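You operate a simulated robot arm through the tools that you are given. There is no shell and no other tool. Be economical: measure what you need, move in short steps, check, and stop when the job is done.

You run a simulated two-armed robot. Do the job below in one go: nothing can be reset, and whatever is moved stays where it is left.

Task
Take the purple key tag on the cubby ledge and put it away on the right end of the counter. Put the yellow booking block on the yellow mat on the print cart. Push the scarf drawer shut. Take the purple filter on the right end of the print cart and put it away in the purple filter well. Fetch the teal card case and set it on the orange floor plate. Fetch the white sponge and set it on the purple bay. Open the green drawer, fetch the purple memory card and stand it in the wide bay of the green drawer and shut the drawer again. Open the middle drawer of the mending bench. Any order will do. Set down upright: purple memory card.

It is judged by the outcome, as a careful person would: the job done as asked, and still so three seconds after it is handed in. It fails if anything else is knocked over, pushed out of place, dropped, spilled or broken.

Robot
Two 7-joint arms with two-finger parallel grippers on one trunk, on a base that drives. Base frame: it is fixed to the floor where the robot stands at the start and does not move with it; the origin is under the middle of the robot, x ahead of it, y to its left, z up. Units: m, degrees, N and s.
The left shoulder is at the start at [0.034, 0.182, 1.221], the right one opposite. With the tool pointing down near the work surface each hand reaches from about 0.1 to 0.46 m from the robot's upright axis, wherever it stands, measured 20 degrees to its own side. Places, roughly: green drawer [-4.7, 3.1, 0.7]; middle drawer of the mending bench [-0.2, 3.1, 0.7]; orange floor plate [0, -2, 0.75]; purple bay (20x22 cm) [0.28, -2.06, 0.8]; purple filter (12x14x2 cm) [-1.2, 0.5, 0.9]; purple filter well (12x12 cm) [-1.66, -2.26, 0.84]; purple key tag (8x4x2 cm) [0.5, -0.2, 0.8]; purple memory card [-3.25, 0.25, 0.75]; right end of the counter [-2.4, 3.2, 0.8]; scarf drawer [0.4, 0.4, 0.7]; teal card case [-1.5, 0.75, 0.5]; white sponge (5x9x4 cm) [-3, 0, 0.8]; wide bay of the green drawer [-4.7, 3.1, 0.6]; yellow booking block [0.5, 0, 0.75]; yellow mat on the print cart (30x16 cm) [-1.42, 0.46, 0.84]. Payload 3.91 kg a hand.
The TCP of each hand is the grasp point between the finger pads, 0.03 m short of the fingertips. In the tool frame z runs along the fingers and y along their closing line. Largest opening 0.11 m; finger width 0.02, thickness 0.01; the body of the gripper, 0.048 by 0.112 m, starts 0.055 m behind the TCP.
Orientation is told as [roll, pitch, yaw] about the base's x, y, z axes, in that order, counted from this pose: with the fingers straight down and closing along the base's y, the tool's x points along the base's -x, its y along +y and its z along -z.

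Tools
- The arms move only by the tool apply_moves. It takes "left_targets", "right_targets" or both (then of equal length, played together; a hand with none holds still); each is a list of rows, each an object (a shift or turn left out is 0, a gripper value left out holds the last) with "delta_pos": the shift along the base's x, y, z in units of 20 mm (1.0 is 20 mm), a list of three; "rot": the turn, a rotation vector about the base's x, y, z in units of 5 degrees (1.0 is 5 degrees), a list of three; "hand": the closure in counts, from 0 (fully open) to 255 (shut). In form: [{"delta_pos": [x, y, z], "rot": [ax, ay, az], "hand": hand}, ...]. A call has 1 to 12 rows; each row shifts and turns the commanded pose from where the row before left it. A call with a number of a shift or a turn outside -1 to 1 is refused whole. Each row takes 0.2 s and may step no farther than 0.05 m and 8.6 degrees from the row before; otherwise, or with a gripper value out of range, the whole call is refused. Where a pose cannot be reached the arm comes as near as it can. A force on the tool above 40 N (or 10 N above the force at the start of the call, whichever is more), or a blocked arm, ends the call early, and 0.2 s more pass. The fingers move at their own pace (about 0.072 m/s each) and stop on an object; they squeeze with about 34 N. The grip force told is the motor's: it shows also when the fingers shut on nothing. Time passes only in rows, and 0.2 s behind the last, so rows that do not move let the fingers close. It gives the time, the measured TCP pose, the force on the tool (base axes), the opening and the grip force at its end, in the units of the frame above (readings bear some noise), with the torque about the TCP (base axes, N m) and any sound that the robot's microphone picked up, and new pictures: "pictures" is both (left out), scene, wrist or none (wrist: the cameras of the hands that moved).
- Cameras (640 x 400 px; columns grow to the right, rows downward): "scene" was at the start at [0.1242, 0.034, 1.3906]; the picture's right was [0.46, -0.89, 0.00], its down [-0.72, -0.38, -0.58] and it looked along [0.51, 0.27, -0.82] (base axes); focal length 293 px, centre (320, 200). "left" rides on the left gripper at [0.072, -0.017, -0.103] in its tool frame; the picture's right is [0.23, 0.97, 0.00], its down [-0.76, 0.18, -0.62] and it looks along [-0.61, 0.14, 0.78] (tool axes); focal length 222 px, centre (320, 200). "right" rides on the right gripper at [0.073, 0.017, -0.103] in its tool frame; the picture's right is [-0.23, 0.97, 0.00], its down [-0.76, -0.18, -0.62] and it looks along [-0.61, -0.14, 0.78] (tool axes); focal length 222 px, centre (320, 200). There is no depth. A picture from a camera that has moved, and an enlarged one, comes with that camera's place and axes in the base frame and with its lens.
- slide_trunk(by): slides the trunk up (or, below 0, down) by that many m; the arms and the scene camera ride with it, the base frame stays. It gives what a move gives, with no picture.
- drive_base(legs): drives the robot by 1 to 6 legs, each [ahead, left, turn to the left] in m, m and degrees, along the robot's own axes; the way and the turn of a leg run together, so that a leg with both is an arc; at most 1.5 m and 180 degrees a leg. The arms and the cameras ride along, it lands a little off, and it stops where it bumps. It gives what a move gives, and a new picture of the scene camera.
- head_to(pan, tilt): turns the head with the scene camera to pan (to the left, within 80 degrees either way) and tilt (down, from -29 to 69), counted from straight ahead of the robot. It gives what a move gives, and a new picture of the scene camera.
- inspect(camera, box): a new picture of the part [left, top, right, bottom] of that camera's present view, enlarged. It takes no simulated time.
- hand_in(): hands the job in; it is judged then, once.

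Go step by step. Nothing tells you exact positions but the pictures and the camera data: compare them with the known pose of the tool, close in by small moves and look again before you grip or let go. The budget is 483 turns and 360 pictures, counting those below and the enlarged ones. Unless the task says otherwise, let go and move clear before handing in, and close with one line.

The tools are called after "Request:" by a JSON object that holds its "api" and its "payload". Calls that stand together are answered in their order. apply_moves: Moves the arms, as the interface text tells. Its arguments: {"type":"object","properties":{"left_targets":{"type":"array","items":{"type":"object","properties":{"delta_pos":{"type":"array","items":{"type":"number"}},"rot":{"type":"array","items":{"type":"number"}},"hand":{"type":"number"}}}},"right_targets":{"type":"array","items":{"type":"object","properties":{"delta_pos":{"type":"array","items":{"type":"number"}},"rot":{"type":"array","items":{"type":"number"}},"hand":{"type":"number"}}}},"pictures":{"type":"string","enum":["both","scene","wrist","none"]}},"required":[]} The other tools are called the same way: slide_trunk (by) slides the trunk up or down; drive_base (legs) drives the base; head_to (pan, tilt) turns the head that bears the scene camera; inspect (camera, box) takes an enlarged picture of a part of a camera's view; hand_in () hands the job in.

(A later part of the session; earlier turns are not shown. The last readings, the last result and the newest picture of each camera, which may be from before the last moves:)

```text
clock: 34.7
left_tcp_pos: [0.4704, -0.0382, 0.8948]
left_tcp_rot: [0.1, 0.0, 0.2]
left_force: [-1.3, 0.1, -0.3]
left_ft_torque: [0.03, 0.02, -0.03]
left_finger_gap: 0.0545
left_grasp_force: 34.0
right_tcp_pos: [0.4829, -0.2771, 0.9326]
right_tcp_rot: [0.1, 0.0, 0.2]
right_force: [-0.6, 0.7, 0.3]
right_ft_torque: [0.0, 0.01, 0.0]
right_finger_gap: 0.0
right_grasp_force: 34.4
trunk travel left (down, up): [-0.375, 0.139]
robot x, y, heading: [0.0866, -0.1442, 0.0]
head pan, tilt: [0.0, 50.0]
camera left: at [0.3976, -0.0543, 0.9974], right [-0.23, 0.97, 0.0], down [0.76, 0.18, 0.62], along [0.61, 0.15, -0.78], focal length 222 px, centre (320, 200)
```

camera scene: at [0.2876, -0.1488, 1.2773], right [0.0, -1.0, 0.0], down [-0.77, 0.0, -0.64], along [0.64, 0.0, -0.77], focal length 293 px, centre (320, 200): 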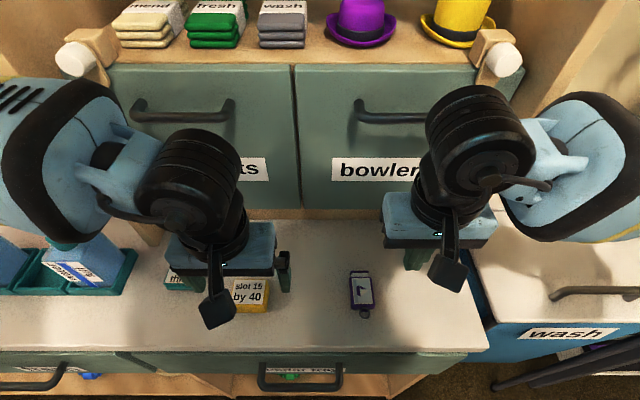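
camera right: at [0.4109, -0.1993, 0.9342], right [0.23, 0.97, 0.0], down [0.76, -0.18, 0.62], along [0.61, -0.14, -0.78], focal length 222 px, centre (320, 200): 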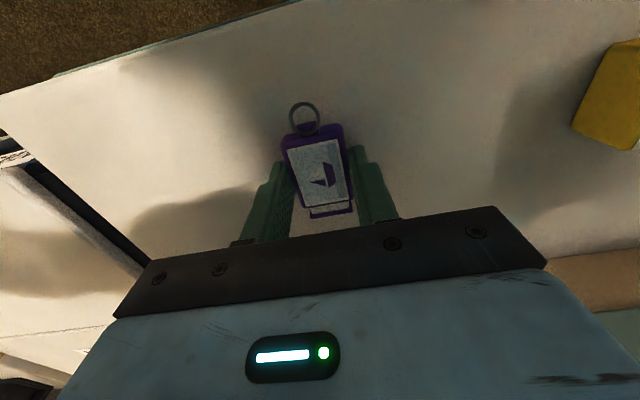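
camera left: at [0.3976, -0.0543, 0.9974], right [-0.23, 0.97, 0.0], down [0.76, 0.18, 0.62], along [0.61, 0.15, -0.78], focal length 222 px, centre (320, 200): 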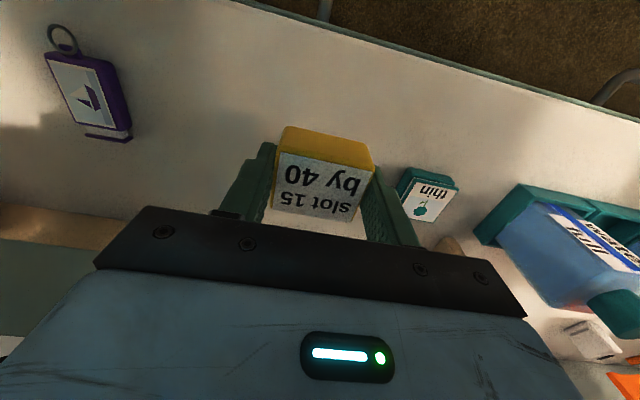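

Block is held. I'll move it aside and bring the open right hand back over the tag, turned ~6° to match it.

Request:
{"api": "apply_moves", "payload": {"left_targets": [{"delta_pos": [0, 0, 1]}, {"delta_pos": [0, 1, 1]}, {"delta_pos": [0, 1, 1]}, {"delta_pos": [0, 1, 0]}, {"delta_pos": [0, 1, 0]}, {}], "right_targets": [{"delta_pos": [0, 1, 0], "hand": 70, "rot": [0, 0, 0.6]}, {"delta_pos": [0, 1, 0], "rot": [0, 0, 0.6]}, {"delta_pos": [-0.35, 1, 0]}, {"delta_pos": [0, 0, -1]}, {"delta_pos": [0, 0, -1]}, {"delta_pos": [0, 0, -1]}], "pictures": "wrist"}}

```text
clock: 36.1
left_tcp_pos: [0.472, 0.0436, 0.9537]
left_tcp_rot: [0.0, 0.0, 0.2]
left_force: [0.3, 0.2, -0.8]
left_ft_torque: [-0.04, 0.01, 0.04]
left_finger_gap: 0.0544
left_grasp_force: 34.1
right_tcp_pos: [0.4752, -0.2177, 0.8718]
right_tcp_rot: [0.1, -0.1, 6.1]
right_force: [0.5, -0.9, -0.6]
right_ft_torque: [-0.02, -0.01, 0.04]
right_finger_gap: 0.0796
right_grasp_force: 0.1
trunk travel left (down, up): [-0.375, 0.139]
robot x, y, heading: [0.0867, -0.149, 0.2]
head pan, tilt: [0.0, 50.0]
camera right: at [0.4026, -0.2072, 0.9739], right [0.12, 0.99, 0.0], down [0.78, -0.1, 0.62], along [0.62, -0.07, -0.78], focal length 222 px, centre (320, 200)
camera left: at [0.3975, 0.0259, 1.0572], right [-0.23, 0.97, 0.0], down [0.76, 0.18, 0.62], along [0.61, 0.15, -0.78], focal length 222 px, centre (320, 200)
```

right: 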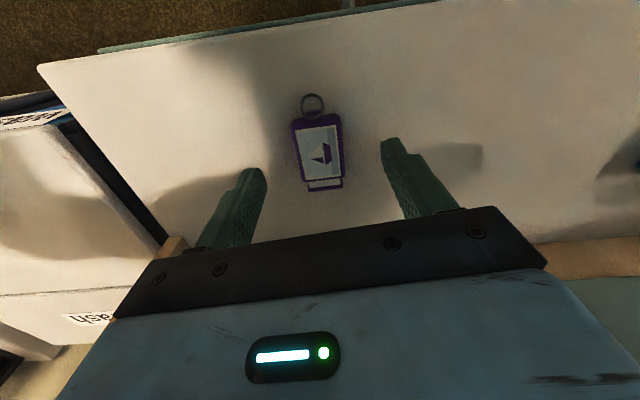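
left: 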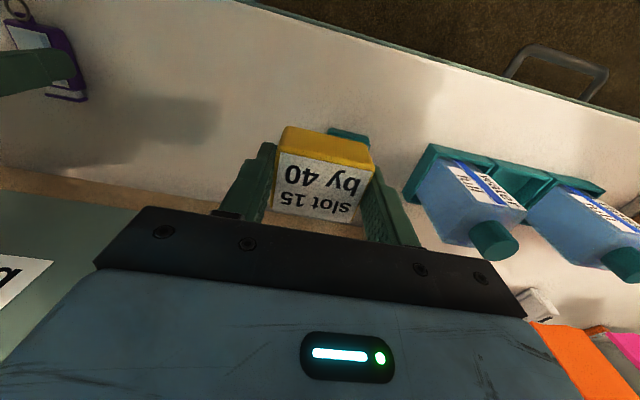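

Request:
{"api": "apply_moves", "payload": {"right_targets": [{"delta_pos": [0.15, 0, -1]}, {"delta_pos": [0, 0, -1]}, {"delta_pos": [0, 0, -0.12]}, {"hand": 255}, {}, {}, {}, {}, {"delta_pos": [0, 0, 0.2]}, {"delta_pos": [0, 0, 0.3]}, {"delta_pos": [0, 0, 0.5]}], "pictures": "wrist"}}

```text
clock: 38.5
left_tcp_pos: [0.4702, 0.044, 0.9533]
left_tcp_rot: [0.1, 0.0, 0.2]
left_force: [0.0, 0.4, -1.1]
left_ft_torque: [0.04, 0.01, -0.01]
left_finger_gap: 0.0546
left_grasp_force: 33.7
right_tcp_pos: [0.4792, -0.216, 0.8489]
right_tcp_rot: [0.1, 0.1, 6.1]
right_force: [0.5, 0.4, -1.1]
right_ft_torque: [-0.04, 0.03, -0.01]
right_finger_gap: 0.0367
right_grasp_force: 33.9
trunk travel left (down, up): [-0.375, 0.139]
robot x, y, heading: [0.0871, -0.1509, 0.4]
head pan, tilt: [0.0, 50.0]
camera right: at [0.4054, -0.2065, 0.9519], right [0.12, 0.99, 0.0], down [0.78, -0.1, 0.62], along [0.62, -0.08, -0.78], focal length 222 px, centre (320, 200)
```

right: 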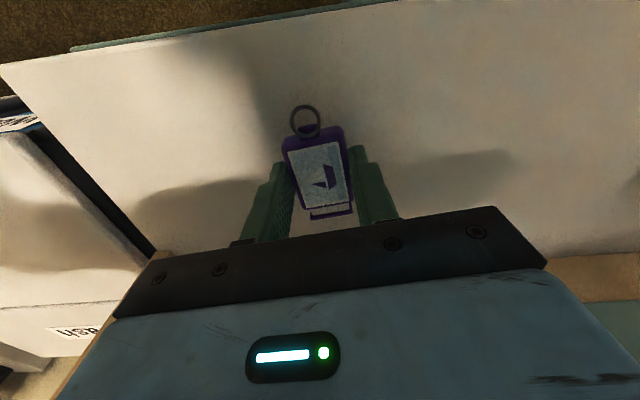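

Request:
{"api": "apply_moves", "payload": {"right_targets": [{"delta_pos": [0, 0, 0.5]}, {"delta_pos": [0, 0, 0.6]}, {"delta_pos": [0, 0, 0.7]}, {"delta_pos": [0, 0, 0.7]}, {"delta_pos": [0, 0, 0.7]}, {"delta_pos": [0, 0, 0.7]}, {"delta_pos": [0, 0, 0.5]}], "pictures": "wrist"}}

```text
clock: 40.1
left_tcp_pos: [0.4705, 0.0445, 0.9539]
left_tcp_rot: [0.1, 0.0, 0.1]
left_force: [-0.1, 0.3, -1.8]
left_ft_torque: [0.01, -0.02, -0.01]
left_finger_gap: 0.0544
left_grasp_force: 33.8
right_tcp_pos: [0.4786, -0.2168, 0.9373]
right_tcp_rot: [0.0, 0.1, 6.1]
right_force: [0.1, 0.2, -0.6]
right_ft_torque: [-0.01, -0.01, -0.01]
right_finger_gap: 0.0367
right_grasp_force: 34.4
trunk travel left (down, up): [-0.375, 0.139]
robot x, y, heading: [0.0856, -0.1508, 0.1]
head pan, tilt: [0.0, 50.0]
camera right: at [0.4053, -0.2067, 1.0403], right [0.12, 0.99, 0.0], down [0.78, -0.1, 0.62], along [0.62, -0.08, -0.78], focal length 222 px, centre (320, 200)
```

right: 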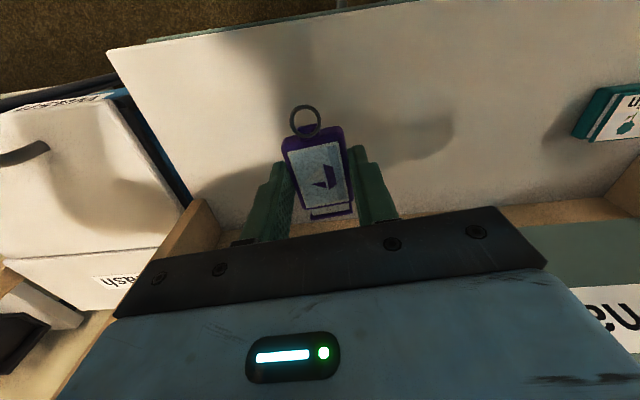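

Both items are held. Back off and turn toward the print cart, looking around.

Request:
{"api": "drive_base", "payload": {"legs": [[-0.5, 0, 0], [0, 0, 145]]}}

Request:
{"api": "head_to", "payload": {"pan": 0, "tilt": 25}}

```text
clock: 49.0
left_tcp_pos: [-0.8387, -0.099, 0.9549]
left_tcp_rot: [0.1, 0.1, 146.1]
left_force: [1.2, 0.1, -0.5]
left_ft_torque: [0.02, -0.01, 0.01]
left_finger_gap: 0.0545
left_grasp_force: 34.1
right_tcp_pos: [-0.7001, 0.121, 0.9374]
right_tcp_rot: [0.1, -0.1, 152.0]
right_force: [0.7, 0.5, -0.4]
right_ft_torque: [0.01, 0.0, -0.06]
right_finger_gap: 0.0367
right_grasp_force: 34.0
trunk travel left (down, up): [-0.375, 0.139]
robot x, y, heading: [-0.4134, -0.1521, 145.8]
head pan, tilt: [0.0, 50.0]
camera scene: at [-0.5806, -0.0402, 1.2773], right [0.56, 0.83, 0.0], down [0.64, -0.43, -0.64], along [-0.53, 0.36, -0.77], focal length 293 px, centre (320, 200)
```

scene: 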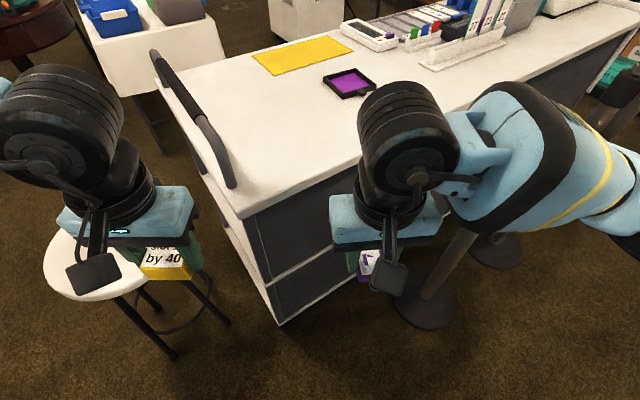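

```text
clock: 49.9
left_tcp_pos: [-0.8392, -0.0997, 0.9551]
left_tcp_rot: [0.2, 0.0, 146.1]
left_force: [0.1, -0.3, 0.1]
left_ft_torque: [0.02, 0.04, 0.0]
left_finger_gap: 0.0544
left_grasp_force: 34.2
right_tcp_pos: [-0.6986, 0.1223, 0.9368]
right_tcp_rot: [0.1, 0.0, 152.0]
right_force: [0.0, -0.5, -0.4]
right_ft_torque: [-0.01, -0.01, 0.0]
right_finger_gap: 0.0369
right_grasp_force: 34.1
trunk travel left (down, up): [-0.375, 0.139]
robot x, y, heading: [-0.4139, -0.1525, 145.9]
head pan, tilt: [0.0, 25.0]
camera scene: at [-0.5932, -0.0317, 1.3148], right [0.56, 0.83, 0.0], down [0.35, -0.24, -0.91], along [-0.75, 0.51, -0.42], focal length 293 px, centre (320, 200)
```

scene: 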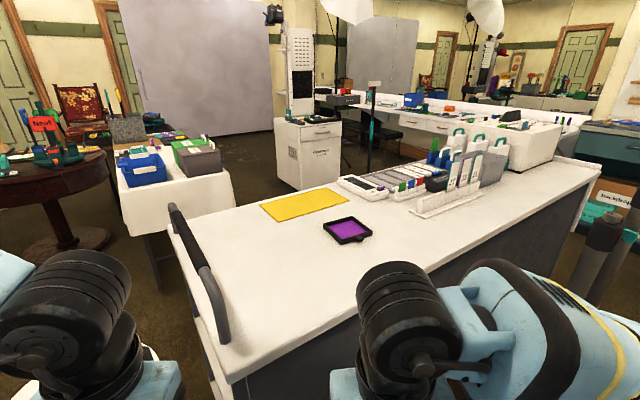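

Cart spans roughly x -0.94..-1.57, long along y; mat lies near its far (−x) edge, filter nearer the middle. I'll look around to plan the route.

Request:
{"api": "head_to", "payload": {"pan": 50, "tilt": 22}}

Request:
{"api": "head_to", "payload": {"pan": -50, "tilt": 22}}

Request:
{"api": "head_to", "payload": {"pan": 0, "tilt": 25}}

Request:
{"api": "inspect", "payload": {"camera": "scene", "box": [90, 60, 410, 260]}}

```text
clock: 51.1
left_tcp_pos: [-0.8386, -0.0981, 0.9543]
left_tcp_rot: [0.1, -0.1, 146.1]
left_force: [0.6, 0.7, -0.8]
left_ft_torque: [0.0, 0.03, 0.03]
left_finger_gap: 0.0544
left_grasp_force: 34.0
right_tcp_pos: [-0.7006, 0.1225, 0.938]
right_tcp_rot: [0.1, 0.0, 152.0]
right_force: [1.4, -0.3, -0.4]
right_ft_torque: [0.02, -0.04, 0.01]
right_finger_gap: 0.0367
right_grasp_force: 34.2
trunk travel left (down, up): [-0.375, 0.139]
robot x, y, heading: [-0.4145, -0.1545, 145.5]
head pan, tilt: [50.0, 22.0]
camera scene: at [-0.606, -0.1088, 1.3197], right [-0.28, 0.96, 0.0], down [0.36, 0.1, -0.93], along [-0.89, -0.26, -0.37], focal length 293 px, centre (320, 200)
```

scene: 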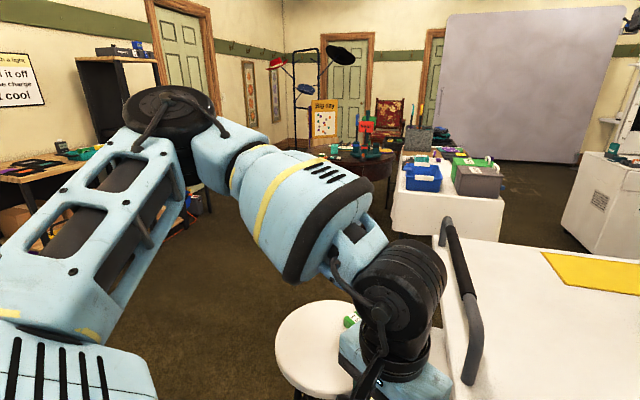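

```text
clock: 52.9
left_tcp_pos: [-0.838, -0.0984, 0.955]
left_tcp_rot: [0.1, 0.0, 146.1]
left_force: [-0.5, -0.2, -0.2]
left_ft_torque: [0.02, 0.01, -0.01]
left_finger_gap: 0.0546
left_grasp_force: 34.0
right_tcp_pos: [-0.7003, 0.1213, 0.9372]
right_tcp_rot: [0.2, 0.0, 152.0]
right_force: [-0.3, -0.5, -0.7]
right_ft_torque: [0.0, -0.05, -0.02]
right_finger_gap: 0.0366
right_grasp_force: 34.1
trunk travel left (down, up): [-0.375, 0.139]
robot x, y, heading: [-0.413, -0.1505, 146.1]
head pan, tilt: [-50.0, 22.0]
camera scene: at [-0.5266, 0.0091, 1.3197], right [0.99, 0.11, 0.0], down [0.04, -0.37, -0.93], along [-0.1, 0.92, -0.37], focal length 293 px, centre (320, 200)
```

scene: 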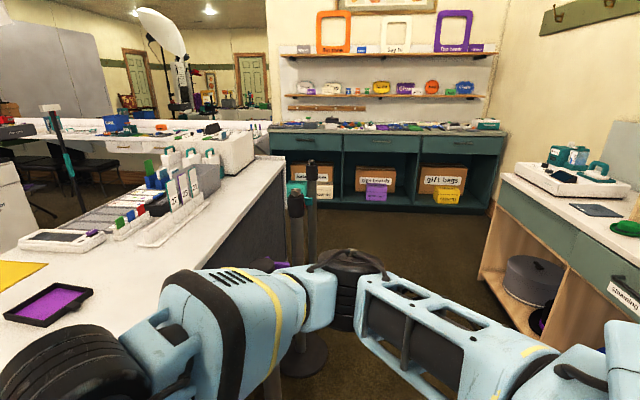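

```text
clock: 54.1
left_tcp_pos: [-0.8391, -0.0986, 0.9542]
left_tcp_rot: [0.1, 0.0, 146.0]
left_force: [-0.2, 0.0, -0.6]
left_ft_torque: [0.01, -0.01, 0.03]
left_finger_gap: 0.0545
left_grasp_force: 33.6
right_tcp_pos: [-0.6997, 0.121, 0.9361]
right_tcp_rot: [0.1, 0.1, 152.0]
right_force: [0.5, -0.8, -0.7]
right_ft_torque: [-0.02, 0.01, 0.0]
right_finger_gap: 0.0369
right_grasp_force: 34.0
trunk travel left (down, up): [-0.375, 0.139]
robot x, y, heading: [-0.4089, -0.1515, 146.1]
head pan, tilt: [0.0, 25.0]
camera scene: at [-0.5931, -0.0317, 1.3148], right [0.56, 0.83, 0.0], down [0.35, -0.24, -0.91], along [-0.75, 0.51, -0.42], focal length 293 px, centre (320, 200)
```

scene: 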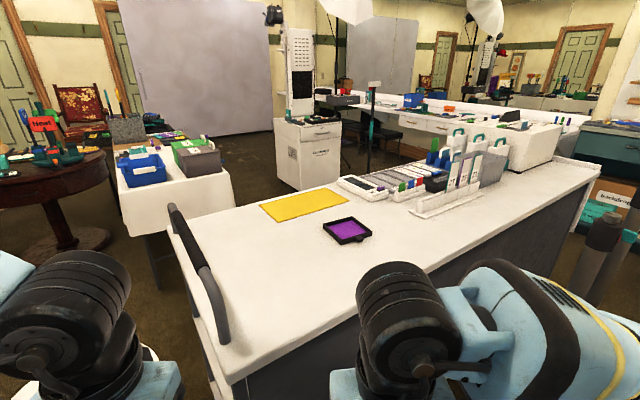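

```text
2.00 times, centred on (250, 160) of scene
camera zoom: at [-0.5931, -0.0317, 1.3148], right [0.56, 0.83, 0.0], down [0.35, -0.24, -0.91], along [-0.75, 0.51, -0.42], focal length 585 px, centre (460, 280)
```

zoom: 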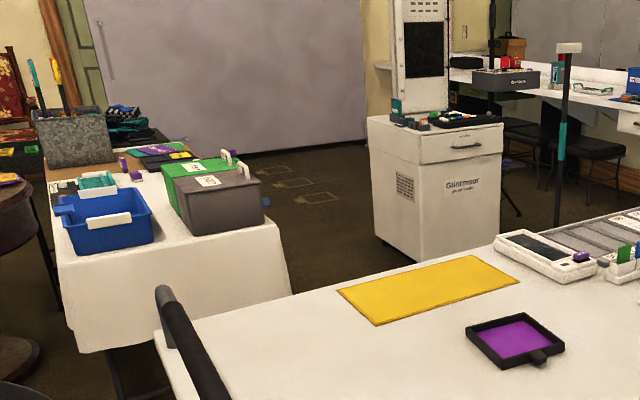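

Filter and mat are rather far from any cart edge, so I'll test how far forward the right arm reaches at this height (clear above everything).

Request:
{"api": "apply_moves", "payload": {"right_targets": [{"delta_pos": [-0.83, 0.56, 0]}, {"delta_pos": [-0.83, 0.56, 0]}, {"delta_pos": [-0.83, 0.56, 0]}, {"delta_pos": [-0.83, 0.56, 0]}, {"delta_pos": [-0.83, 0.56, 0]}, {"delta_pos": [-0.83, 0.56, 0]}, {"delta_pos": [-0.83, 0.56, 0]}, {"delta_pos": [-0.83, 0.56, 0]}, {"delta_pos": [-0.83, 0.56, 0]}, {"delta_pos": [-0.83, 0.56, 0]}], "pictures": "none"}}

```text
clock: 56.3
left_tcp_pos: [-0.8392, -0.0994, 0.9542]
left_tcp_rot: [0.2, -0.1, 146.2]
left_force: [-0.1, 0.6, -0.3]
left_ft_torque: [-0.01, -0.02, 0.0]
left_finger_gap: 0.0545
left_grasp_force: 33.6
right_tcp_pos: [-0.8652, 0.2324, 0.9365]
right_tcp_rot: [-0.1, 0.0, 151.9]
right_force: [1.4, -0.2, -0.5]
right_ft_torque: [-0.01, -0.01, 0.01]
right_finger_gap: 0.0368
right_grasp_force: 34.3
trunk travel left (down, up): [-0.375, 0.139]
robot x, y, heading: [-0.4116, -0.1528, 145.9]
head pan, tilt: [0.0, 25.0]
```

Request:
{"api": "apply_moves", "payload": {"right_targets": [{"delta_pos": [-0.83, 0.56, 0]}, {"delta_pos": [-0.83, 0.56, 0]}, {"delta_pos": [-0.83, 0.56, 0]}, {"delta_pos": [-0.83, 0.56, 0]}, {"delta_pos": [-0.83, 0.56, 0]}, {"delta_pos": [-0.83, 0.56, 0]}], "pictures": "none"}}

```text
clock: 57.7
left_tcp_pos: [-0.8386, -0.0986, 0.9539]
left_tcp_rot: [0.1, 0.0, 146.1]
left_force: [0.3, -0.7, -1.1]
left_ft_torque: [0.02, 0.03, 0.03]
left_finger_gap: 0.0543
left_grasp_force: 34.0
right_tcp_pos: [-0.9387, 0.2878, 0.9358]
right_tcp_rot: [0.1, 0.0, 152.0]
right_force: [0.1, 0.3, -1.3]
right_ft_torque: [0.02, 0.0, -0.03]
right_finger_gap: 0.0366
right_grasp_force: 34.1
right hand out of reach, approached as far as the arm can: row 5, 6
trunk travel left (down, up): [-0.375, 0.139]
robot x, y, heading: [-0.4139, -0.1552, 146.2]
head pan, tilt: [0.0, 25.0]
```

Reach is about 0.65 m. All cart work can be done from its −x side. I'll retract the arm, raise the trunk, and go around south of the stool facing +x.

Request:
{"api": "apply_moves", "payload": {"right_targets": [{"delta_pos": [0.83, -0.56, 0]}, {"delta_pos": [0.83, -0.56, 0]}, {"delta_pos": [0.83, -0.56, 0]}, {"delta_pos": [0.83, -0.56, 0]}, {"delta_pos": [0.83, -0.56, 0]}, {"delta_pos": [0.83, -0.56, 0]}, {"delta_pos": [0.83, -0.56, 0]}, {"delta_pos": [0.83, -0.56, 0]}, {"delta_pos": [0.83, -0.56, 0]}, {"delta_pos": [0.83, -0.56, 0]}, {"delta_pos": [0.83, -0.56, 0]}, {"delta_pos": [0.83, -0.56, 0]}], "left_targets": [{}, {}, {}, {}, {}, {"delta_pos": [0.83, -0.56, 0]}, {"delta_pos": [0.83, -0.56, 0]}, {"delta_pos": [0.83, -0.56, 0]}, {"delta_pos": [0.83, -0.56, 0]}, {}, {}, {}], "pictures": "none"}}

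Request:
{"api": "slide_trunk", "payload": {"by": 0.13}}

Request:
{"api": "drive_base", "payload": {"legs": [[0, 0, -146], [0, -0.85, 0]]}}

Request:
{"api": "head_to", "payload": {"pan": 80, "tilt": 30}}

```text
clock: 60.3
left_tcp_pos: [-0.781, -0.1335, 0.9562]
left_tcp_rot: [0.2, 0.1, 146.1]
left_force: [-0.7, 0.3, -1.5]
left_ft_torque: [0.01, 0.01, 0.02]
left_finger_gap: 0.0541
left_grasp_force: 34.5
left hand out of reach, approached as far as the arm can: row 9
right_tcp_pos: [-0.7404, 0.1543, 0.9371]
right_tcp_rot: [0.1, 0.0, 151.9]
right_force: [-0.6, 0.4, -1.0]
right_ft_torque: [-0.02, -0.03, 0.03]
right_finger_gap: 0.0366
right_grasp_force: 33.6
trunk travel left (down, up): [-0.375, 0.139]
robot x, y, heading: [-0.4143, -0.1506, 145.9]
head pan, tilt: [0.0, 25.0]
```

```text
clock: 61.8
left_tcp_pos: [-0.7815, -0.1334, 1.0849]
left_tcp_rot: [0.0, 0.1, 146.1]
left_force: [-0.6, 0.2, -0.4]
left_ft_torque: [0.02, -0.02, -0.01]
left_finger_gap: 0.0546
left_grasp_force: 34.5
right_tcp_pos: [-0.7404, 0.1536, 1.0649]
right_tcp_rot: [0.1, 0.1, 152.0]
right_force: [-0.8, 0.3, -0.9]
right_ft_torque: [0.04, -0.02, -0.02]
right_finger_gap: 0.037
right_grasp_force: 33.2
trunk travel left (down, up): [-0.505, 0.009]
robot x, y, heading: [-0.4129, -0.1522, 146.0]
head pan, tilt: [0.0, 25.0]
```

```text
clock: 75.7
left_tcp_pos: [-0.1022, -0.8158, 1.087]
left_tcp_rot: [0.1, -0.1, -0.1]
left_force: [-0.3, -1.0, -1.0]
left_ft_torque: [-0.04, 0.0, 0.01]
left_finger_gap: 0.0542
left_grasp_force: 34.2
right_tcp_pos: [0.0232, -1.0764, 1.0657]
right_tcp_rot: [0.1, 0.0, 5.5]
right_force: [-0.3, 0.5, 0.1]
right_ft_torque: [-0.01, 0.01, 0.0]
right_finger_gap: 0.0366
right_grasp_force: 34.1
trunk travel left (down, up): [-0.505, 0.009]
robot x, y, heading: [-0.4196, -1.0044, -0.3]
head pan, tilt: [0.0, 25.0]
camera scene: at [-0.3046, -1.0034, 1.4678], right [-0.01, -1.0, 0.0], down [-0.42, 0.0, -0.91], along [0.91, 0.0, -0.42], focal length 293 px, centre (320, 200)
```

scene: 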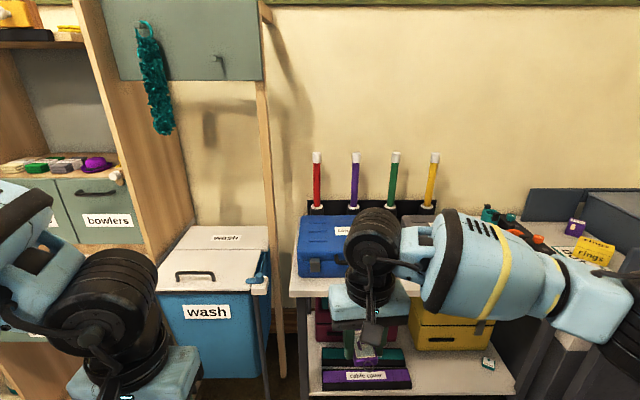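

```text
clock: 77.2
left_tcp_pos: [-0.1013, -0.8156, 1.0863]
left_tcp_rot: [0.1, 0.0, -0.3]
left_force: [0.0, 0.1, -0.8]
left_ft_torque: [-0.02, 0.01, 0.02]
left_finger_gap: 0.0544
left_grasp_force: 34.1
right_tcp_pos: [0.0231, -1.0762, 1.0663]
right_tcp_rot: [0.1, 0.0, 5.8]
right_force: [-0.6, 0.4, -0.6]
right_ft_torque: [-0.04, -0.01, 0.0]
right_finger_gap: 0.0368
right_grasp_force: 34.0
trunk travel left (down, up): [-0.505, 0.009]
robot x, y, heading: [-0.4179, -1.0026, -0.3]
head pan, tilt: [80.0, 30.0]
camera scene: at [-0.3805, -0.914, 1.4598], right [0.98, -0.18, 0.0], down [-0.09, -0.49, -0.87], along [0.16, 0.85, -0.5], focal length 293 px, centre (320, 200)
```

scene: 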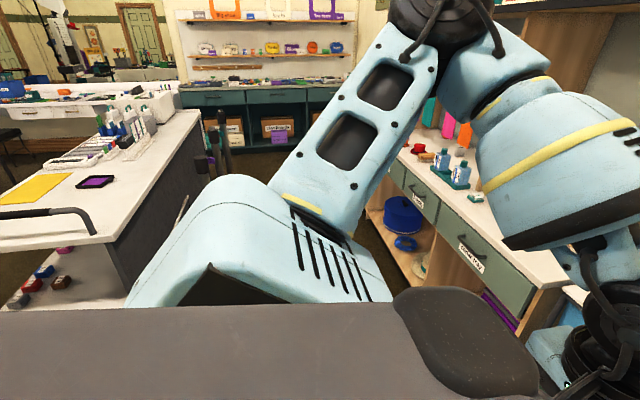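

Clear so far; reverse along y≈-1 to x≈-1.87.

Request:
{"api": "drive_base", "payload": {"legs": [[-0.75, 0, 0], [-0.7, 0, 0]]}}

Request:
{"api": "head_to", "payload": {"pan": 40, "tilt": 30}}

```text
clock: 84.8
left_tcp_pos: [-1.5617, -0.8073, 1.0859]
left_tcp_rot: [0.1, 0.0, -0.1]
left_force: [0.5, -0.3, -1.0]
left_ft_torque: [-0.04, -0.02, 0.01]
left_finger_gap: 0.0541
left_grasp_force: 33.9
right_tcp_pos: [-1.4358, -1.0687, 1.0661]
right_tcp_rot: [0.1, -0.1, 5.8]
right_force: [0.1, -0.1, -0.1]
right_ft_torque: [-0.01, 0.01, -0.01]
right_finger_gap: 0.0367
right_grasp_force: 33.6
trunk travel left (down, up): [-0.505, 0.009]
robot x, y, heading: [-1.8808, -0.9966, 0.1]
head pan, tilt: [80.0, 30.0]
camera scene: at [-1.8398, -0.9067, 1.4598], right [0.98, -0.18, 0.0], down [-0.09, -0.49, -0.87], along [0.15, 0.85, -0.5], focal length 293 px, centre (320, 200)
```

scene: 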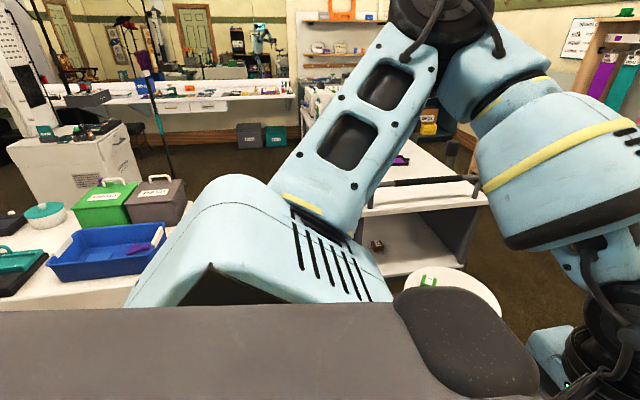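

```text
clock: 85.9
left_tcp_pos: [-1.5613, -0.8065, 1.0853]
left_tcp_rot: [0.1, 0.0, -0.2]
left_force: [0.2, 0.0, -0.3]
left_ft_torque: [-0.04, 0.02, -0.04]
left_finger_gap: 0.0545
left_grasp_force: 34.2
right_tcp_pos: [-1.4366, -1.0684, 1.0672]
right_tcp_rot: [0.3, 0.0, 5.8]
right_force: [0.4, -0.5, -0.6]
right_ft_torque: [0.0, 0.01, 0.03]
right_finger_gap: 0.0367
right_grasp_force: 34.0
trunk travel left (down, up): [-0.505, 0.009]
robot x, y, heading: [-1.8774, -0.9944, -0.2]
head pan, tilt: [40.0, 30.0]
camera scene: at [-1.7866, -0.9377, 1.4598], right [0.64, -0.77, 0.0], down [-0.38, -0.32, -0.87], along [0.66, 0.56, -0.5], focal length 293 px, centre (320, 200)
```

scene: 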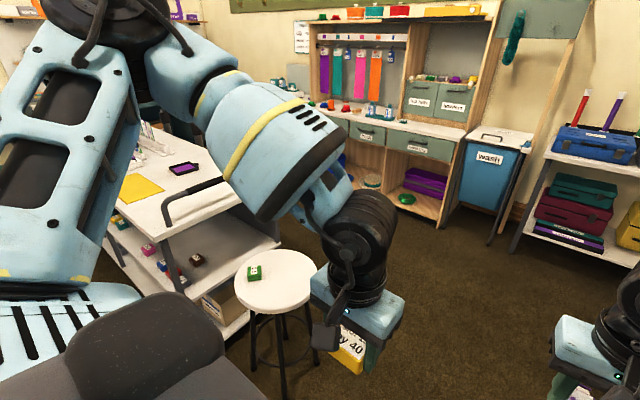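

Strafe left up the corridor toward the mat, in a moderate step.

Request:
{"api": "drive_base", "payload": {"legs": [[0, 0.6, 0]]}}

Request:
{"api": "head_to", "payload": {"pan": 75, "tilt": 45}}

Request:
{"api": "head_to", "payload": {"pan": 25, "tilt": 45}}

```text
clock: 91.6
left_tcp_pos: [-1.5604, -0.2023, 1.0854]
left_tcp_rot: [0.0, 0.0, 0.0]
left_force: [-0.3, 0.0, -0.1]
left_ft_torque: [0.01, 0.0, 0.04]
left_finger_gap: 0.0543
left_grasp_force: 34.2
right_tcp_pos: [-1.4332, -0.4637, 1.0659]
right_tcp_rot: [0.0, 0.0, 5.7]
right_force: [-0.8, -0.1, 0.5]
right_ft_torque: [0.02, 0.02, -0.02]
right_finger_gap: 0.0367
right_grasp_force: 33.8
trunk travel left (down, up): [-0.505, 0.009]
robot x, y, heading: [-1.8761, -0.3918, -0.0]
head pan, tilt: [40.0, 30.0]
camera scene: at [-1.7843, -0.3334, 1.4598], right [0.64, -0.77, 0.0], down [-0.38, -0.32, -0.87], along [0.67, 0.55, -0.5], focal length 293 px, centre (320, 200)
```

scene: 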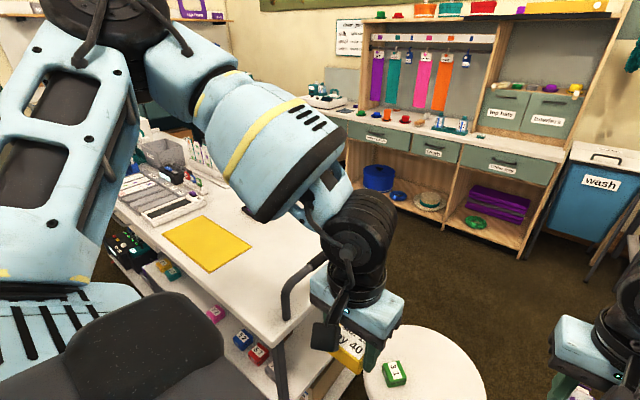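

```text
clock: 92.7
left_tcp_pos: [-1.5588, -0.2034, 1.086]
left_tcp_rot: [0.1, 0.0, -0.2]
left_force: [0.1, -0.3, 0.2]
left_ft_torque: [0.01, -0.01, 0.01]
left_finger_gap: 0.0544
left_grasp_force: 34.2
right_tcp_pos: [-1.434, -0.4632, 1.0662]
right_tcp_rot: [0.1, 0.0, 5.8]
right_force: [0.3, -0.7, -0.5]
right_ft_torque: [0.0, 0.02, -0.02]
right_finger_gap: 0.0365
right_grasp_force: 33.9
trunk travel left (down, up): [-0.505, 0.009]
robot x, y, heading: [-1.8751, -0.3932, -0.1]
head pan, tilt: [75.0, 45.0]
camera scene: at [-1.8323, -0.3128, 1.4372], right [0.96, -0.26, 0.0], down [-0.19, -0.68, -0.71], along [0.19, 0.68, -0.71], focal length 293 px, centre (320, 200)
```

scene: 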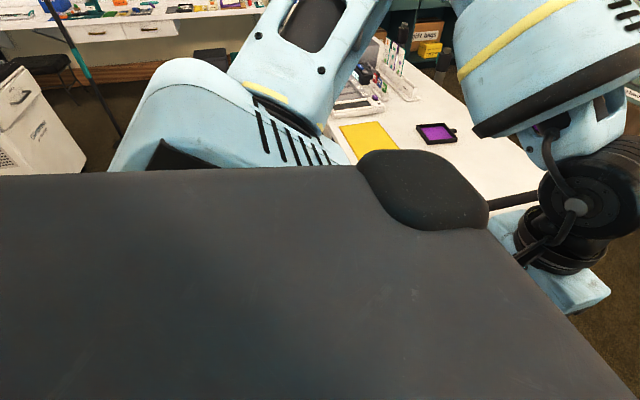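

```text
clock: 93.8
left_tcp_pos: [-1.5591, -0.2022, 1.0857]
left_tcp_rot: [0.0, 0.0, -0.1]
left_force: [-0.5, 0.6, -0.7]
left_ft_torque: [0.02, -0.01, -0.01]
left_finger_gap: 0.0543
left_grasp_force: 34.0
right_tcp_pos: [-1.4332, -0.4629, 1.0655]
right_tcp_rot: [0.1, 0.0, 5.7]
right_force: [-0.5, 0.1, -0.8]
right_ft_torque: [-0.03, -0.01, 0.0]
right_finger_gap: 0.0366
right_grasp_force: 34.2
trunk travel left (down, up): [-0.505, 0.009]
robot x, y, heading: [-1.8758, -0.3959, -0.3]
head pan, tilt: [25.0, 45.0]
camera scene: at [-1.78, -0.357, 1.4372], right [0.42, -0.91, 0.0], down [-0.64, -0.3, -0.71], along [0.64, 0.3, -0.71], focal length 293 px, centre (320, 200)
```

scene: 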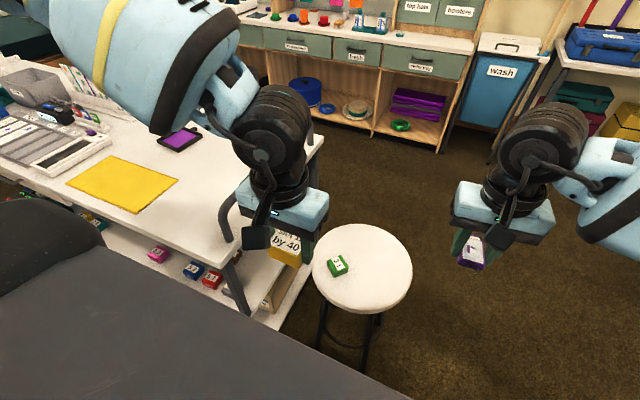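

West side of the cart is open with small cases on its shelf. Mat spans x -1.50..-1.34, y 0.33..0.63. Strafe further so the left hand can place the block.

Request:
{"api": "drive_base", "payload": {"legs": [[0, 0.5, 0]]}}

Request:
{"api": "slide_trunk", "payload": {"by": -0.13}}

Request:
{"api": "apply_moves", "payload": {"left_targets": [{"delta_pos": [1, 1, 0]}, {"delta_pos": [1, 1, 0]}, {"delta_pos": [1, 1, 0]}, {"delta_pos": [1, 1, 0]}, {"delta_pos": [1, 0.5, 0]}, {"delta_pos": [1, 0, 0]}], "pictures": "both"}}

```text
clock: 98.7
left_tcp_pos: [-1.5573, 0.2943, 1.0867]
left_tcp_rot: [0.1, 0.0, -0.2]
left_force: [-0.4, 0.1, -0.5]
left_ft_torque: [0.02, 0.01, 0.04]
left_finger_gap: 0.0542
left_grasp_force: 34.1
right_tcp_pos: [-1.4309, 0.0338, 1.0667]
right_tcp_rot: [0.0, 0.0, 5.7]
right_force: [-0.2, -0.3, 0.3]
right_ft_torque: [0.0, -0.03, 0.01]
right_finger_gap: 0.0368
right_grasp_force: 33.8
trunk travel left (down, up): [-0.505, 0.009]
robot x, y, heading: [-1.8724, 0.1089, -0.3]
head pan, tilt: [25.0, 45.0]
camera scene: at [-1.7775, 0.1418, 1.4372], right [0.42, -0.91, 0.0], down [-0.64, -0.3, -0.71], along [0.64, 0.3, -0.71], focal length 293 px, centre (320, 200)
```

scene: 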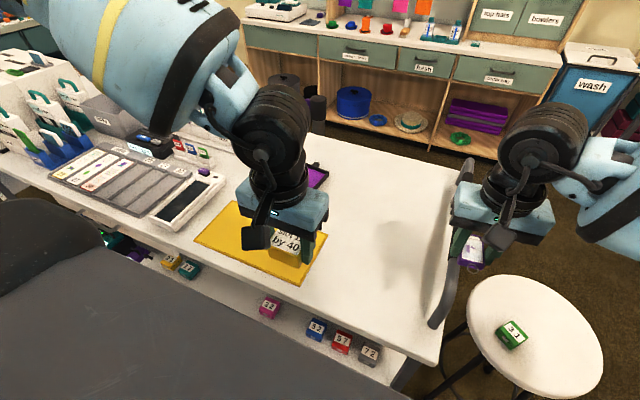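

```text
clock: 99.8
left_tcp_pos: [-1.5576, 0.2945, 0.9882]
left_tcp_rot: [0.2, 1.0, -0.2]
left_force: [1.3, 0.1, -1.1]
left_ft_torque: [0.06, 0.0, 0.01]
left_finger_gap: 0.0545
left_grasp_force: 33.7
right_tcp_pos: [-1.4298, 0.0355, 0.9773]
right_tcp_rot: [0.8, -0.3, 5.6]
right_force: [-7.3, -3.6, 24.0]
right_ft_torque: [-0.08, 0.08, 0.0]
right_finger_gap: 0.0377
right_grasp_force: 33.9
trunk travel left (down, up): [-0.413, 0.101]
robot x, y, heading: [-1.8725, 0.1086, -0.4]
head pan, tilt: [25.0, 45.0]
stopped: the force on the tool passed its limit at 73 N (the readings are from after the stop); the commanded pose is now the measured one
```

```text
clock: 101.2
left_tcp_pos: [-1.4387, 0.3859, 0.99]
left_tcp_rot: [0.0, 0.9, -0.3]
left_force: [-0.8, -0.7, -0.1]
left_ft_torque: [0.01, -0.01, -0.04]
left_finger_gap: 0.0543
left_grasp_force: 33.7
right_tcp_pos: [-1.4305, 0.034, 0.9774]
right_tcp_rot: [0.7, -0.3, 5.5]
right_force: [1.6, -3.9, 27.4]
right_ft_torque: [-0.07, -0.1, 0.01]
right_finger_gap: 0.0374
right_grasp_force: 34.0
trunk travel left (down, up): [-0.413, 0.101]
robot x, y, heading: [-1.8722, 0.1069, -0.3]
head pan, tilt: [25.0, 45.0]
camera scene: at [-1.6942, 0.1409, 1.3281], right [0.42, -0.91, 0.0], down [-0.64, -0.29, -0.71], along [0.64, 0.3, -0.71], focal length 293 px, centre (320, 200)
camera left: at [-1.5104, 0.3685, 1.0942], right [-0.22, 0.97, 0.0], down [0.77, 0.17, 0.61], along [0.6, 0.14, -0.79], focal length 222 px, centre (320, 200)
```

scene: 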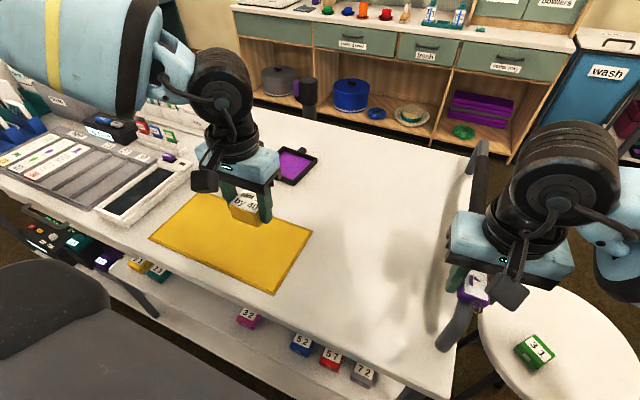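
left: 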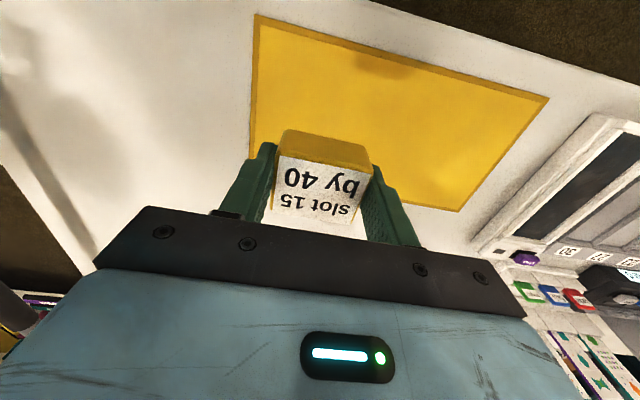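

The right hand came down on the cart handle. Raise it and check the tag's still well held.

Request:
{"api": "apply_moves", "payload": {"right_targets": [{"delta_pos": [0, 0, 1]}, {"delta_pos": [0, 0, 1]}, {"delta_pos": [0, 0, 1]}, {"delta_pos": [0, 0, 1]}, {"delta_pos": [0, 0, 1], "rot": [-0.14, 0, 0]}], "pictures": "both"}}

```text
clock: 102.4
left_tcp_pos: [-1.4384, 0.3866, 0.9894]
left_tcp_rot: [0.0, 0.8, -0.3]
left_force: [-0.3, 0.6, -0.5]
left_ft_torque: [0.0, 0.02, 0.01]
left_finger_gap: 0.0543
left_grasp_force: 33.6
right_tcp_pos: [-1.4292, 0.0343, 1.0757]
right_tcp_rot: [-0.1, 0.0, 5.5]
right_force: [0.6, 0.8, -0.1]
right_ft_torque: [0.0, -0.01, -0.01]
right_finger_gap: 0.0375
right_grasp_force: 34.5
trunk travel left (down, up): [-0.413, 0.101]
robot x, y, heading: [-1.8762, 0.1081, -0.4]
head pan, tilt: [25.0, 45.0]
camera scene: at [-1.6927, 0.1415, 1.3278], right [0.42, -0.91, 0.0], down [-0.64, -0.3, -0.71], along [0.64, 0.29, -0.71], focal length 293 px, centre (320, 200)
camera right: at [-1.503, 0.0454, 1.1787], right [0.13, 0.99, 0.0], down [0.77, -0.1, 0.62], along [0.62, -0.08, -0.78], focal length 222 px, centre (320, 200)
```

scene: 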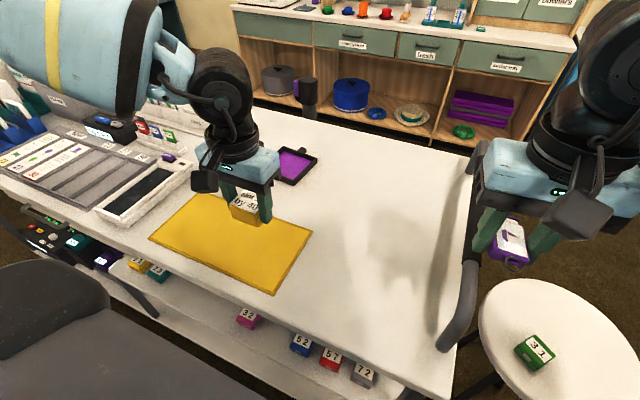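
right: 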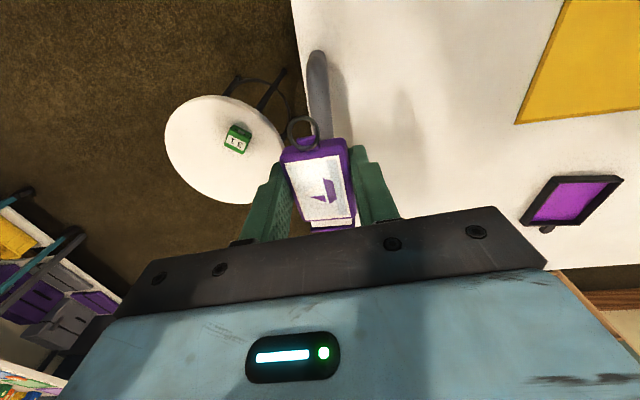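

Tag still held. Now lower the block onto the mat at about (-1.43, 0.43).

Request:
{"api": "apply_moves", "payload": {"left_targets": [{"delta_pos": [0.4, 1, -0.5], "rot": [0, -0.16, 0]}, {"delta_pos": [0, 1, -1]}, {"delta_pos": [0, 0.4, -1]}, {"delta_pos": [0, 0, -1]}, {"delta_pos": [0, 0, -1]}], "pictures": "both"}}

```text
clock: 103.6
left_tcp_pos: [-1.4293, 0.4334, 0.8998]
left_tcp_rot: [0.1, 0.0, -0.4]
left_force: [0.2, 0.2, 0.2]
left_ft_torque: [0.03, -0.01, -0.01]
left_finger_gap: 0.0544
left_grasp_force: 34.1
right_tcp_pos: [-1.4293, 0.034, 1.0768]
right_tcp_rot: [-0.1, -0.1, 5.5]
right_force: [0.4, 0.0, -0.7]
right_ft_torque: [-0.01, 0.05, 0.01]
right_finger_gap: 0.0378
right_grasp_force: 34.0
trunk travel left (down, up): [-0.413, 0.101]
robot x, y, heading: [-1.8769, 0.1033, -0.5]
head pan, tilt: [25.0, 45.0]
camera scene: at [-1.6923, 0.1413, 1.3277], right [0.42, -0.91, 0.0], down [-0.64, -0.3, -0.71], along [0.64, 0.29, -0.71], focal length 293 px, centre (320, 200)
camera left: at [-1.5021, 0.4164, 1.0017], right [-0.22, 0.98, 0.0], down [0.76, 0.17, 0.62], along [0.61, 0.14, -0.78], focal length 222 px, centre (320, 200)
```

scene: 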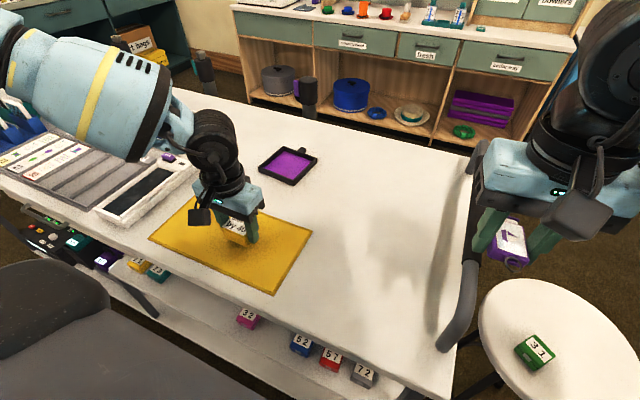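
left: 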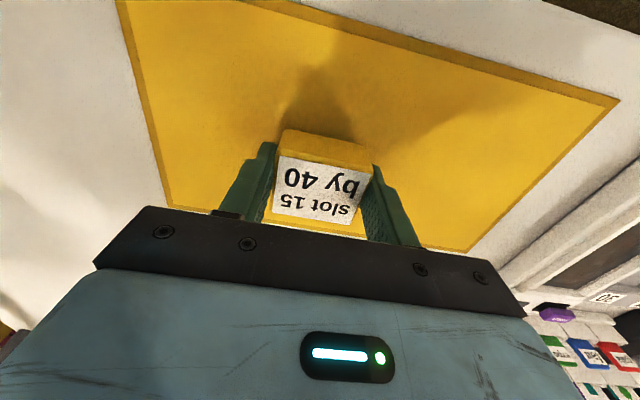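

Request:
{"api": "apply_moves", "payload": {"left_targets": [{"delta_pos": [-0.5, 0, -0.5]}, {"delta_pos": [0, 0, -0.4]}, {"delta_pos": [0, 0, -0.2]}, {"delta_pos": [0, 0, -0.2]}], "pictures": "wrist"}}

```text
clock: 104.6
left_tcp_pos: [-1.4376, 0.4321, 0.8794]
left_tcp_rot: [0.1, -0.5, -0.4]
left_force: [-7.6, 2.7, 22.0]
left_ft_torque: [-0.27, 0.24, -0.23]
left_finger_gap: 0.0541
left_grasp_force: 33.8
right_tcp_pos: [-1.4305, 0.0347, 1.0762]
right_tcp_rot: [-0.1, -0.2, 5.6]
right_force: [-0.6, -0.1, -0.8]
right_ft_torque: [-0.04, 0.01, -0.02]
right_finger_gap: 0.0374
right_grasp_force: 34.2
trunk travel left (down, up): [-0.413, 0.101]
robot x, y, heading: [-1.8759, 0.1091, -0.1]
head pan, tilt: [25.0, 45.0]
stopped in row 4 (left hand): the force on the tool passed its limit at 81 N (the readings are from after the stop); the commanded pose is now the measured one
camera left: at [-1.5121, 0.4153, 0.9824], right [-0.22, 0.98, 0.0], down [0.76, 0.17, 0.63], along [0.62, 0.14, -0.78], focal length 222 px, centre (320, 200)
```

left: 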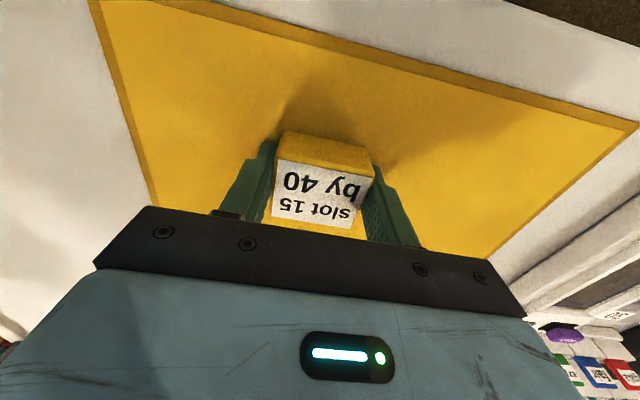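

Block rests on the mat. Open and lift away.

Request:
{"api": "apply_moves", "payload": {"left_targets": [{"delta_pos": [0, 0, 0.05]}, {"hand": 100}, {"hand": 0}, {}, {"delta_pos": [0, 0, 0.5]}, {"delta_pos": [0, 0, 1]}, {"delta_pos": [0, 0, 1]}, {"delta_pos": [0, 0, 1]}, {"delta_pos": [0, 0, 1]}], "pictures": "both"}}

```text
clock: 105.3
left_tcp_pos: [-1.4369, 0.4426, 0.88]
left_tcp_rot: [0.7, -0.7, 0.0]
left_force: [-2.8, 27.4, 30.6]
left_ft_torque: [-0.58, 0.34, -0.39]
left_finger_gap: 0.0929
left_grasp_force: 0.1
right_tcp_pos: [-1.4308, 0.0387, 1.077]
right_tcp_rot: [-0.2, -0.2, 5.8]
right_force: [0.4, 0.0, 0.4]
right_ft_torque: [-0.02, -0.02, 0.0]
right_finger_gap: 0.0373
right_grasp_force: 33.9
trunk travel left (down, up): [-0.413, 0.101]
robot x, y, heading: [-1.8727, 0.1037, -0.0]
head pan, tilt: [25.0, 45.0]
stopped in row 3 (left hand): the force on the tool passed its limit at 45 N (the readings are from after the stop); the commanded pose is now the measured one
camera scene: at [-1.6953, 0.1451, 1.3282], right [0.42, -0.91, 0.0], down [-0.64, -0.3, -0.71], along [0.64, 0.3, -0.71], focal length 293 px, centre (320, 200)
camera left: at [-1.511, 0.4228, 0.9827], right [-0.23, 0.97, 0.01], down [0.75, 0.17, 0.63], along [0.62, 0.15, -0.77], focal length 222 px, centre (320, 200)
```

scene: 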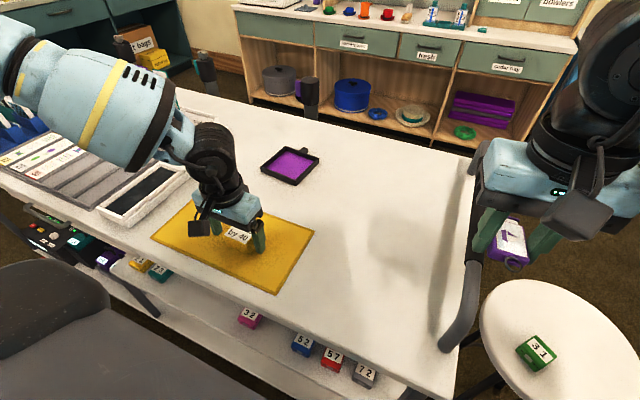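
left: 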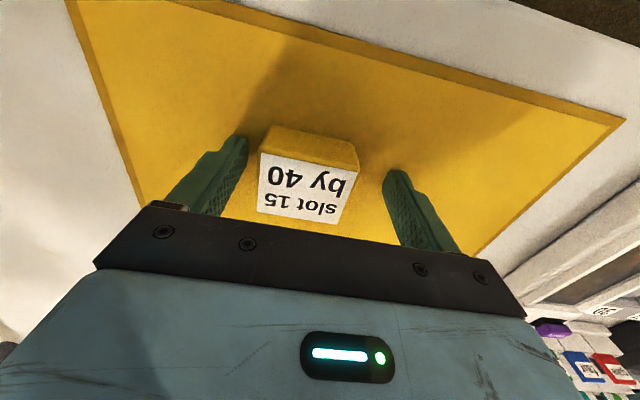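

Request:
{"api": "apply_moves", "payload": {"left_targets": [{"delta_pos": [0, -0.2, 0.4]}, {"delta_pos": [0, 0, 1]}, {"delta_pos": [0, 0, 1]}, {"delta_pos": [0, 0, 1]}, {"delta_pos": [0, 0, 1]}], "pictures": "both"}}

```text
clock: 106.5
left_tcp_pos: [-1.4383, 0.4312, 0.9678]
left_tcp_rot: [0.6, -0.3, -0.2]
left_force: [-0.3, 0.3, 1.1]
left_ft_torque: [0.02, 0.02, -0.01]
left_finger_gap: 0.1104
left_grasp_force: 0.1
right_tcp_pos: [-1.4305, 0.0357, 1.0747]
right_tcp_rot: [-0.1, -0.1, 5.7]
right_force: [-0.2, -0.6, 0.2]
right_ft_torque: [-0.01, -0.03, 0.0]
right_finger_gap: 0.0376
right_grasp_force: 34.3
trunk travel left (down, up): [-0.413, 0.101]
robot x, y, heading: [-1.8749, 0.1113, -0.4]
head pan, tilt: [25.0, 45.0]
camera scene: at [-1.693, 0.1417, 1.3278], right [0.42, -0.91, 0.0], down [-0.64, -0.3, -0.71], along [0.64, 0.3, -0.71], focal length 293 px, centre (320, 200)
camera left: at [-1.5104, 0.4141, 1.0697], right [-0.22, 0.97, 0.01], down [0.76, 0.17, 0.63], along [0.61, 0.15, -0.78], focal length 222 px, centre (320, 200)
```

scene: 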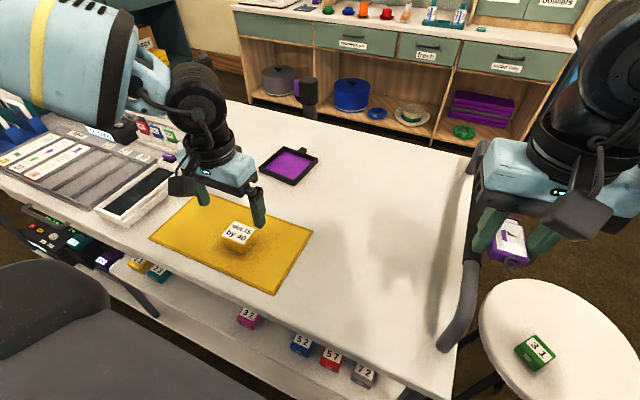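
left: 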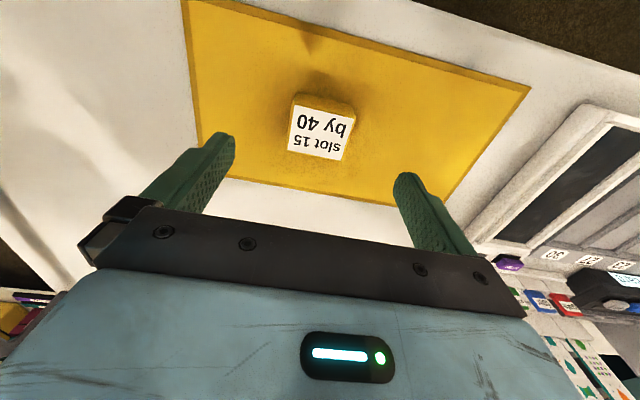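

Block is on the mat. Inspect the filter and the shelf cases for the teal card case.

Request:
{"api": "inspect", "payload": {"camera": "scene", "box": [240, 130, 340, 195]}}

Request:
{"api": "inspect", "payload": {"camera": "scene", "box": [20, 190, 220, 310]}}

```text
6.15 times, centred on (290, 162) of scene
camera zoom: at [-1.693, 0.1417, 1.3278], right [0.42, -0.91, 0.0], down [-0.64, -0.3, -0.71], along [0.64, 0.3, -0.71], focal length 1801 px, centre (505, 431)
```

zoom: 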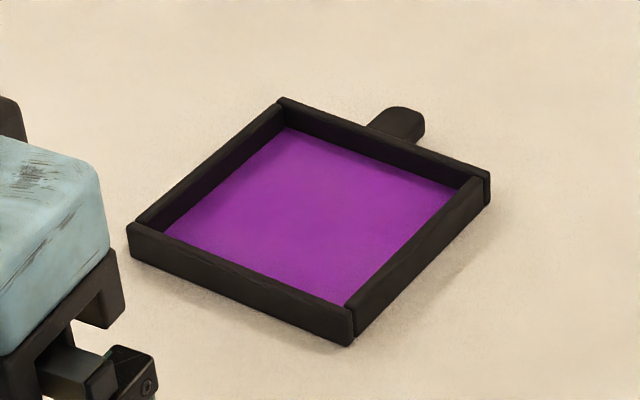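

```text
3.20 times, centred on (120, 250) of scene
camera zoom: at [-1.693, 0.1417, 1.3278], right [0.42, -0.91, 0.0], down [-0.64, -0.3, -0.71], along [0.64, 0.3, -0.71], focal length 936 px, centre (960, 40)
```

zoom: 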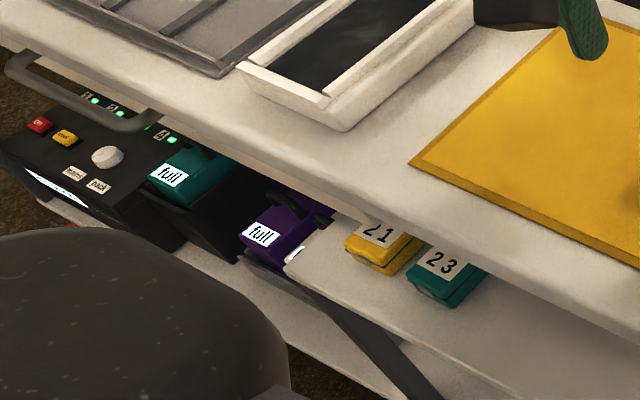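

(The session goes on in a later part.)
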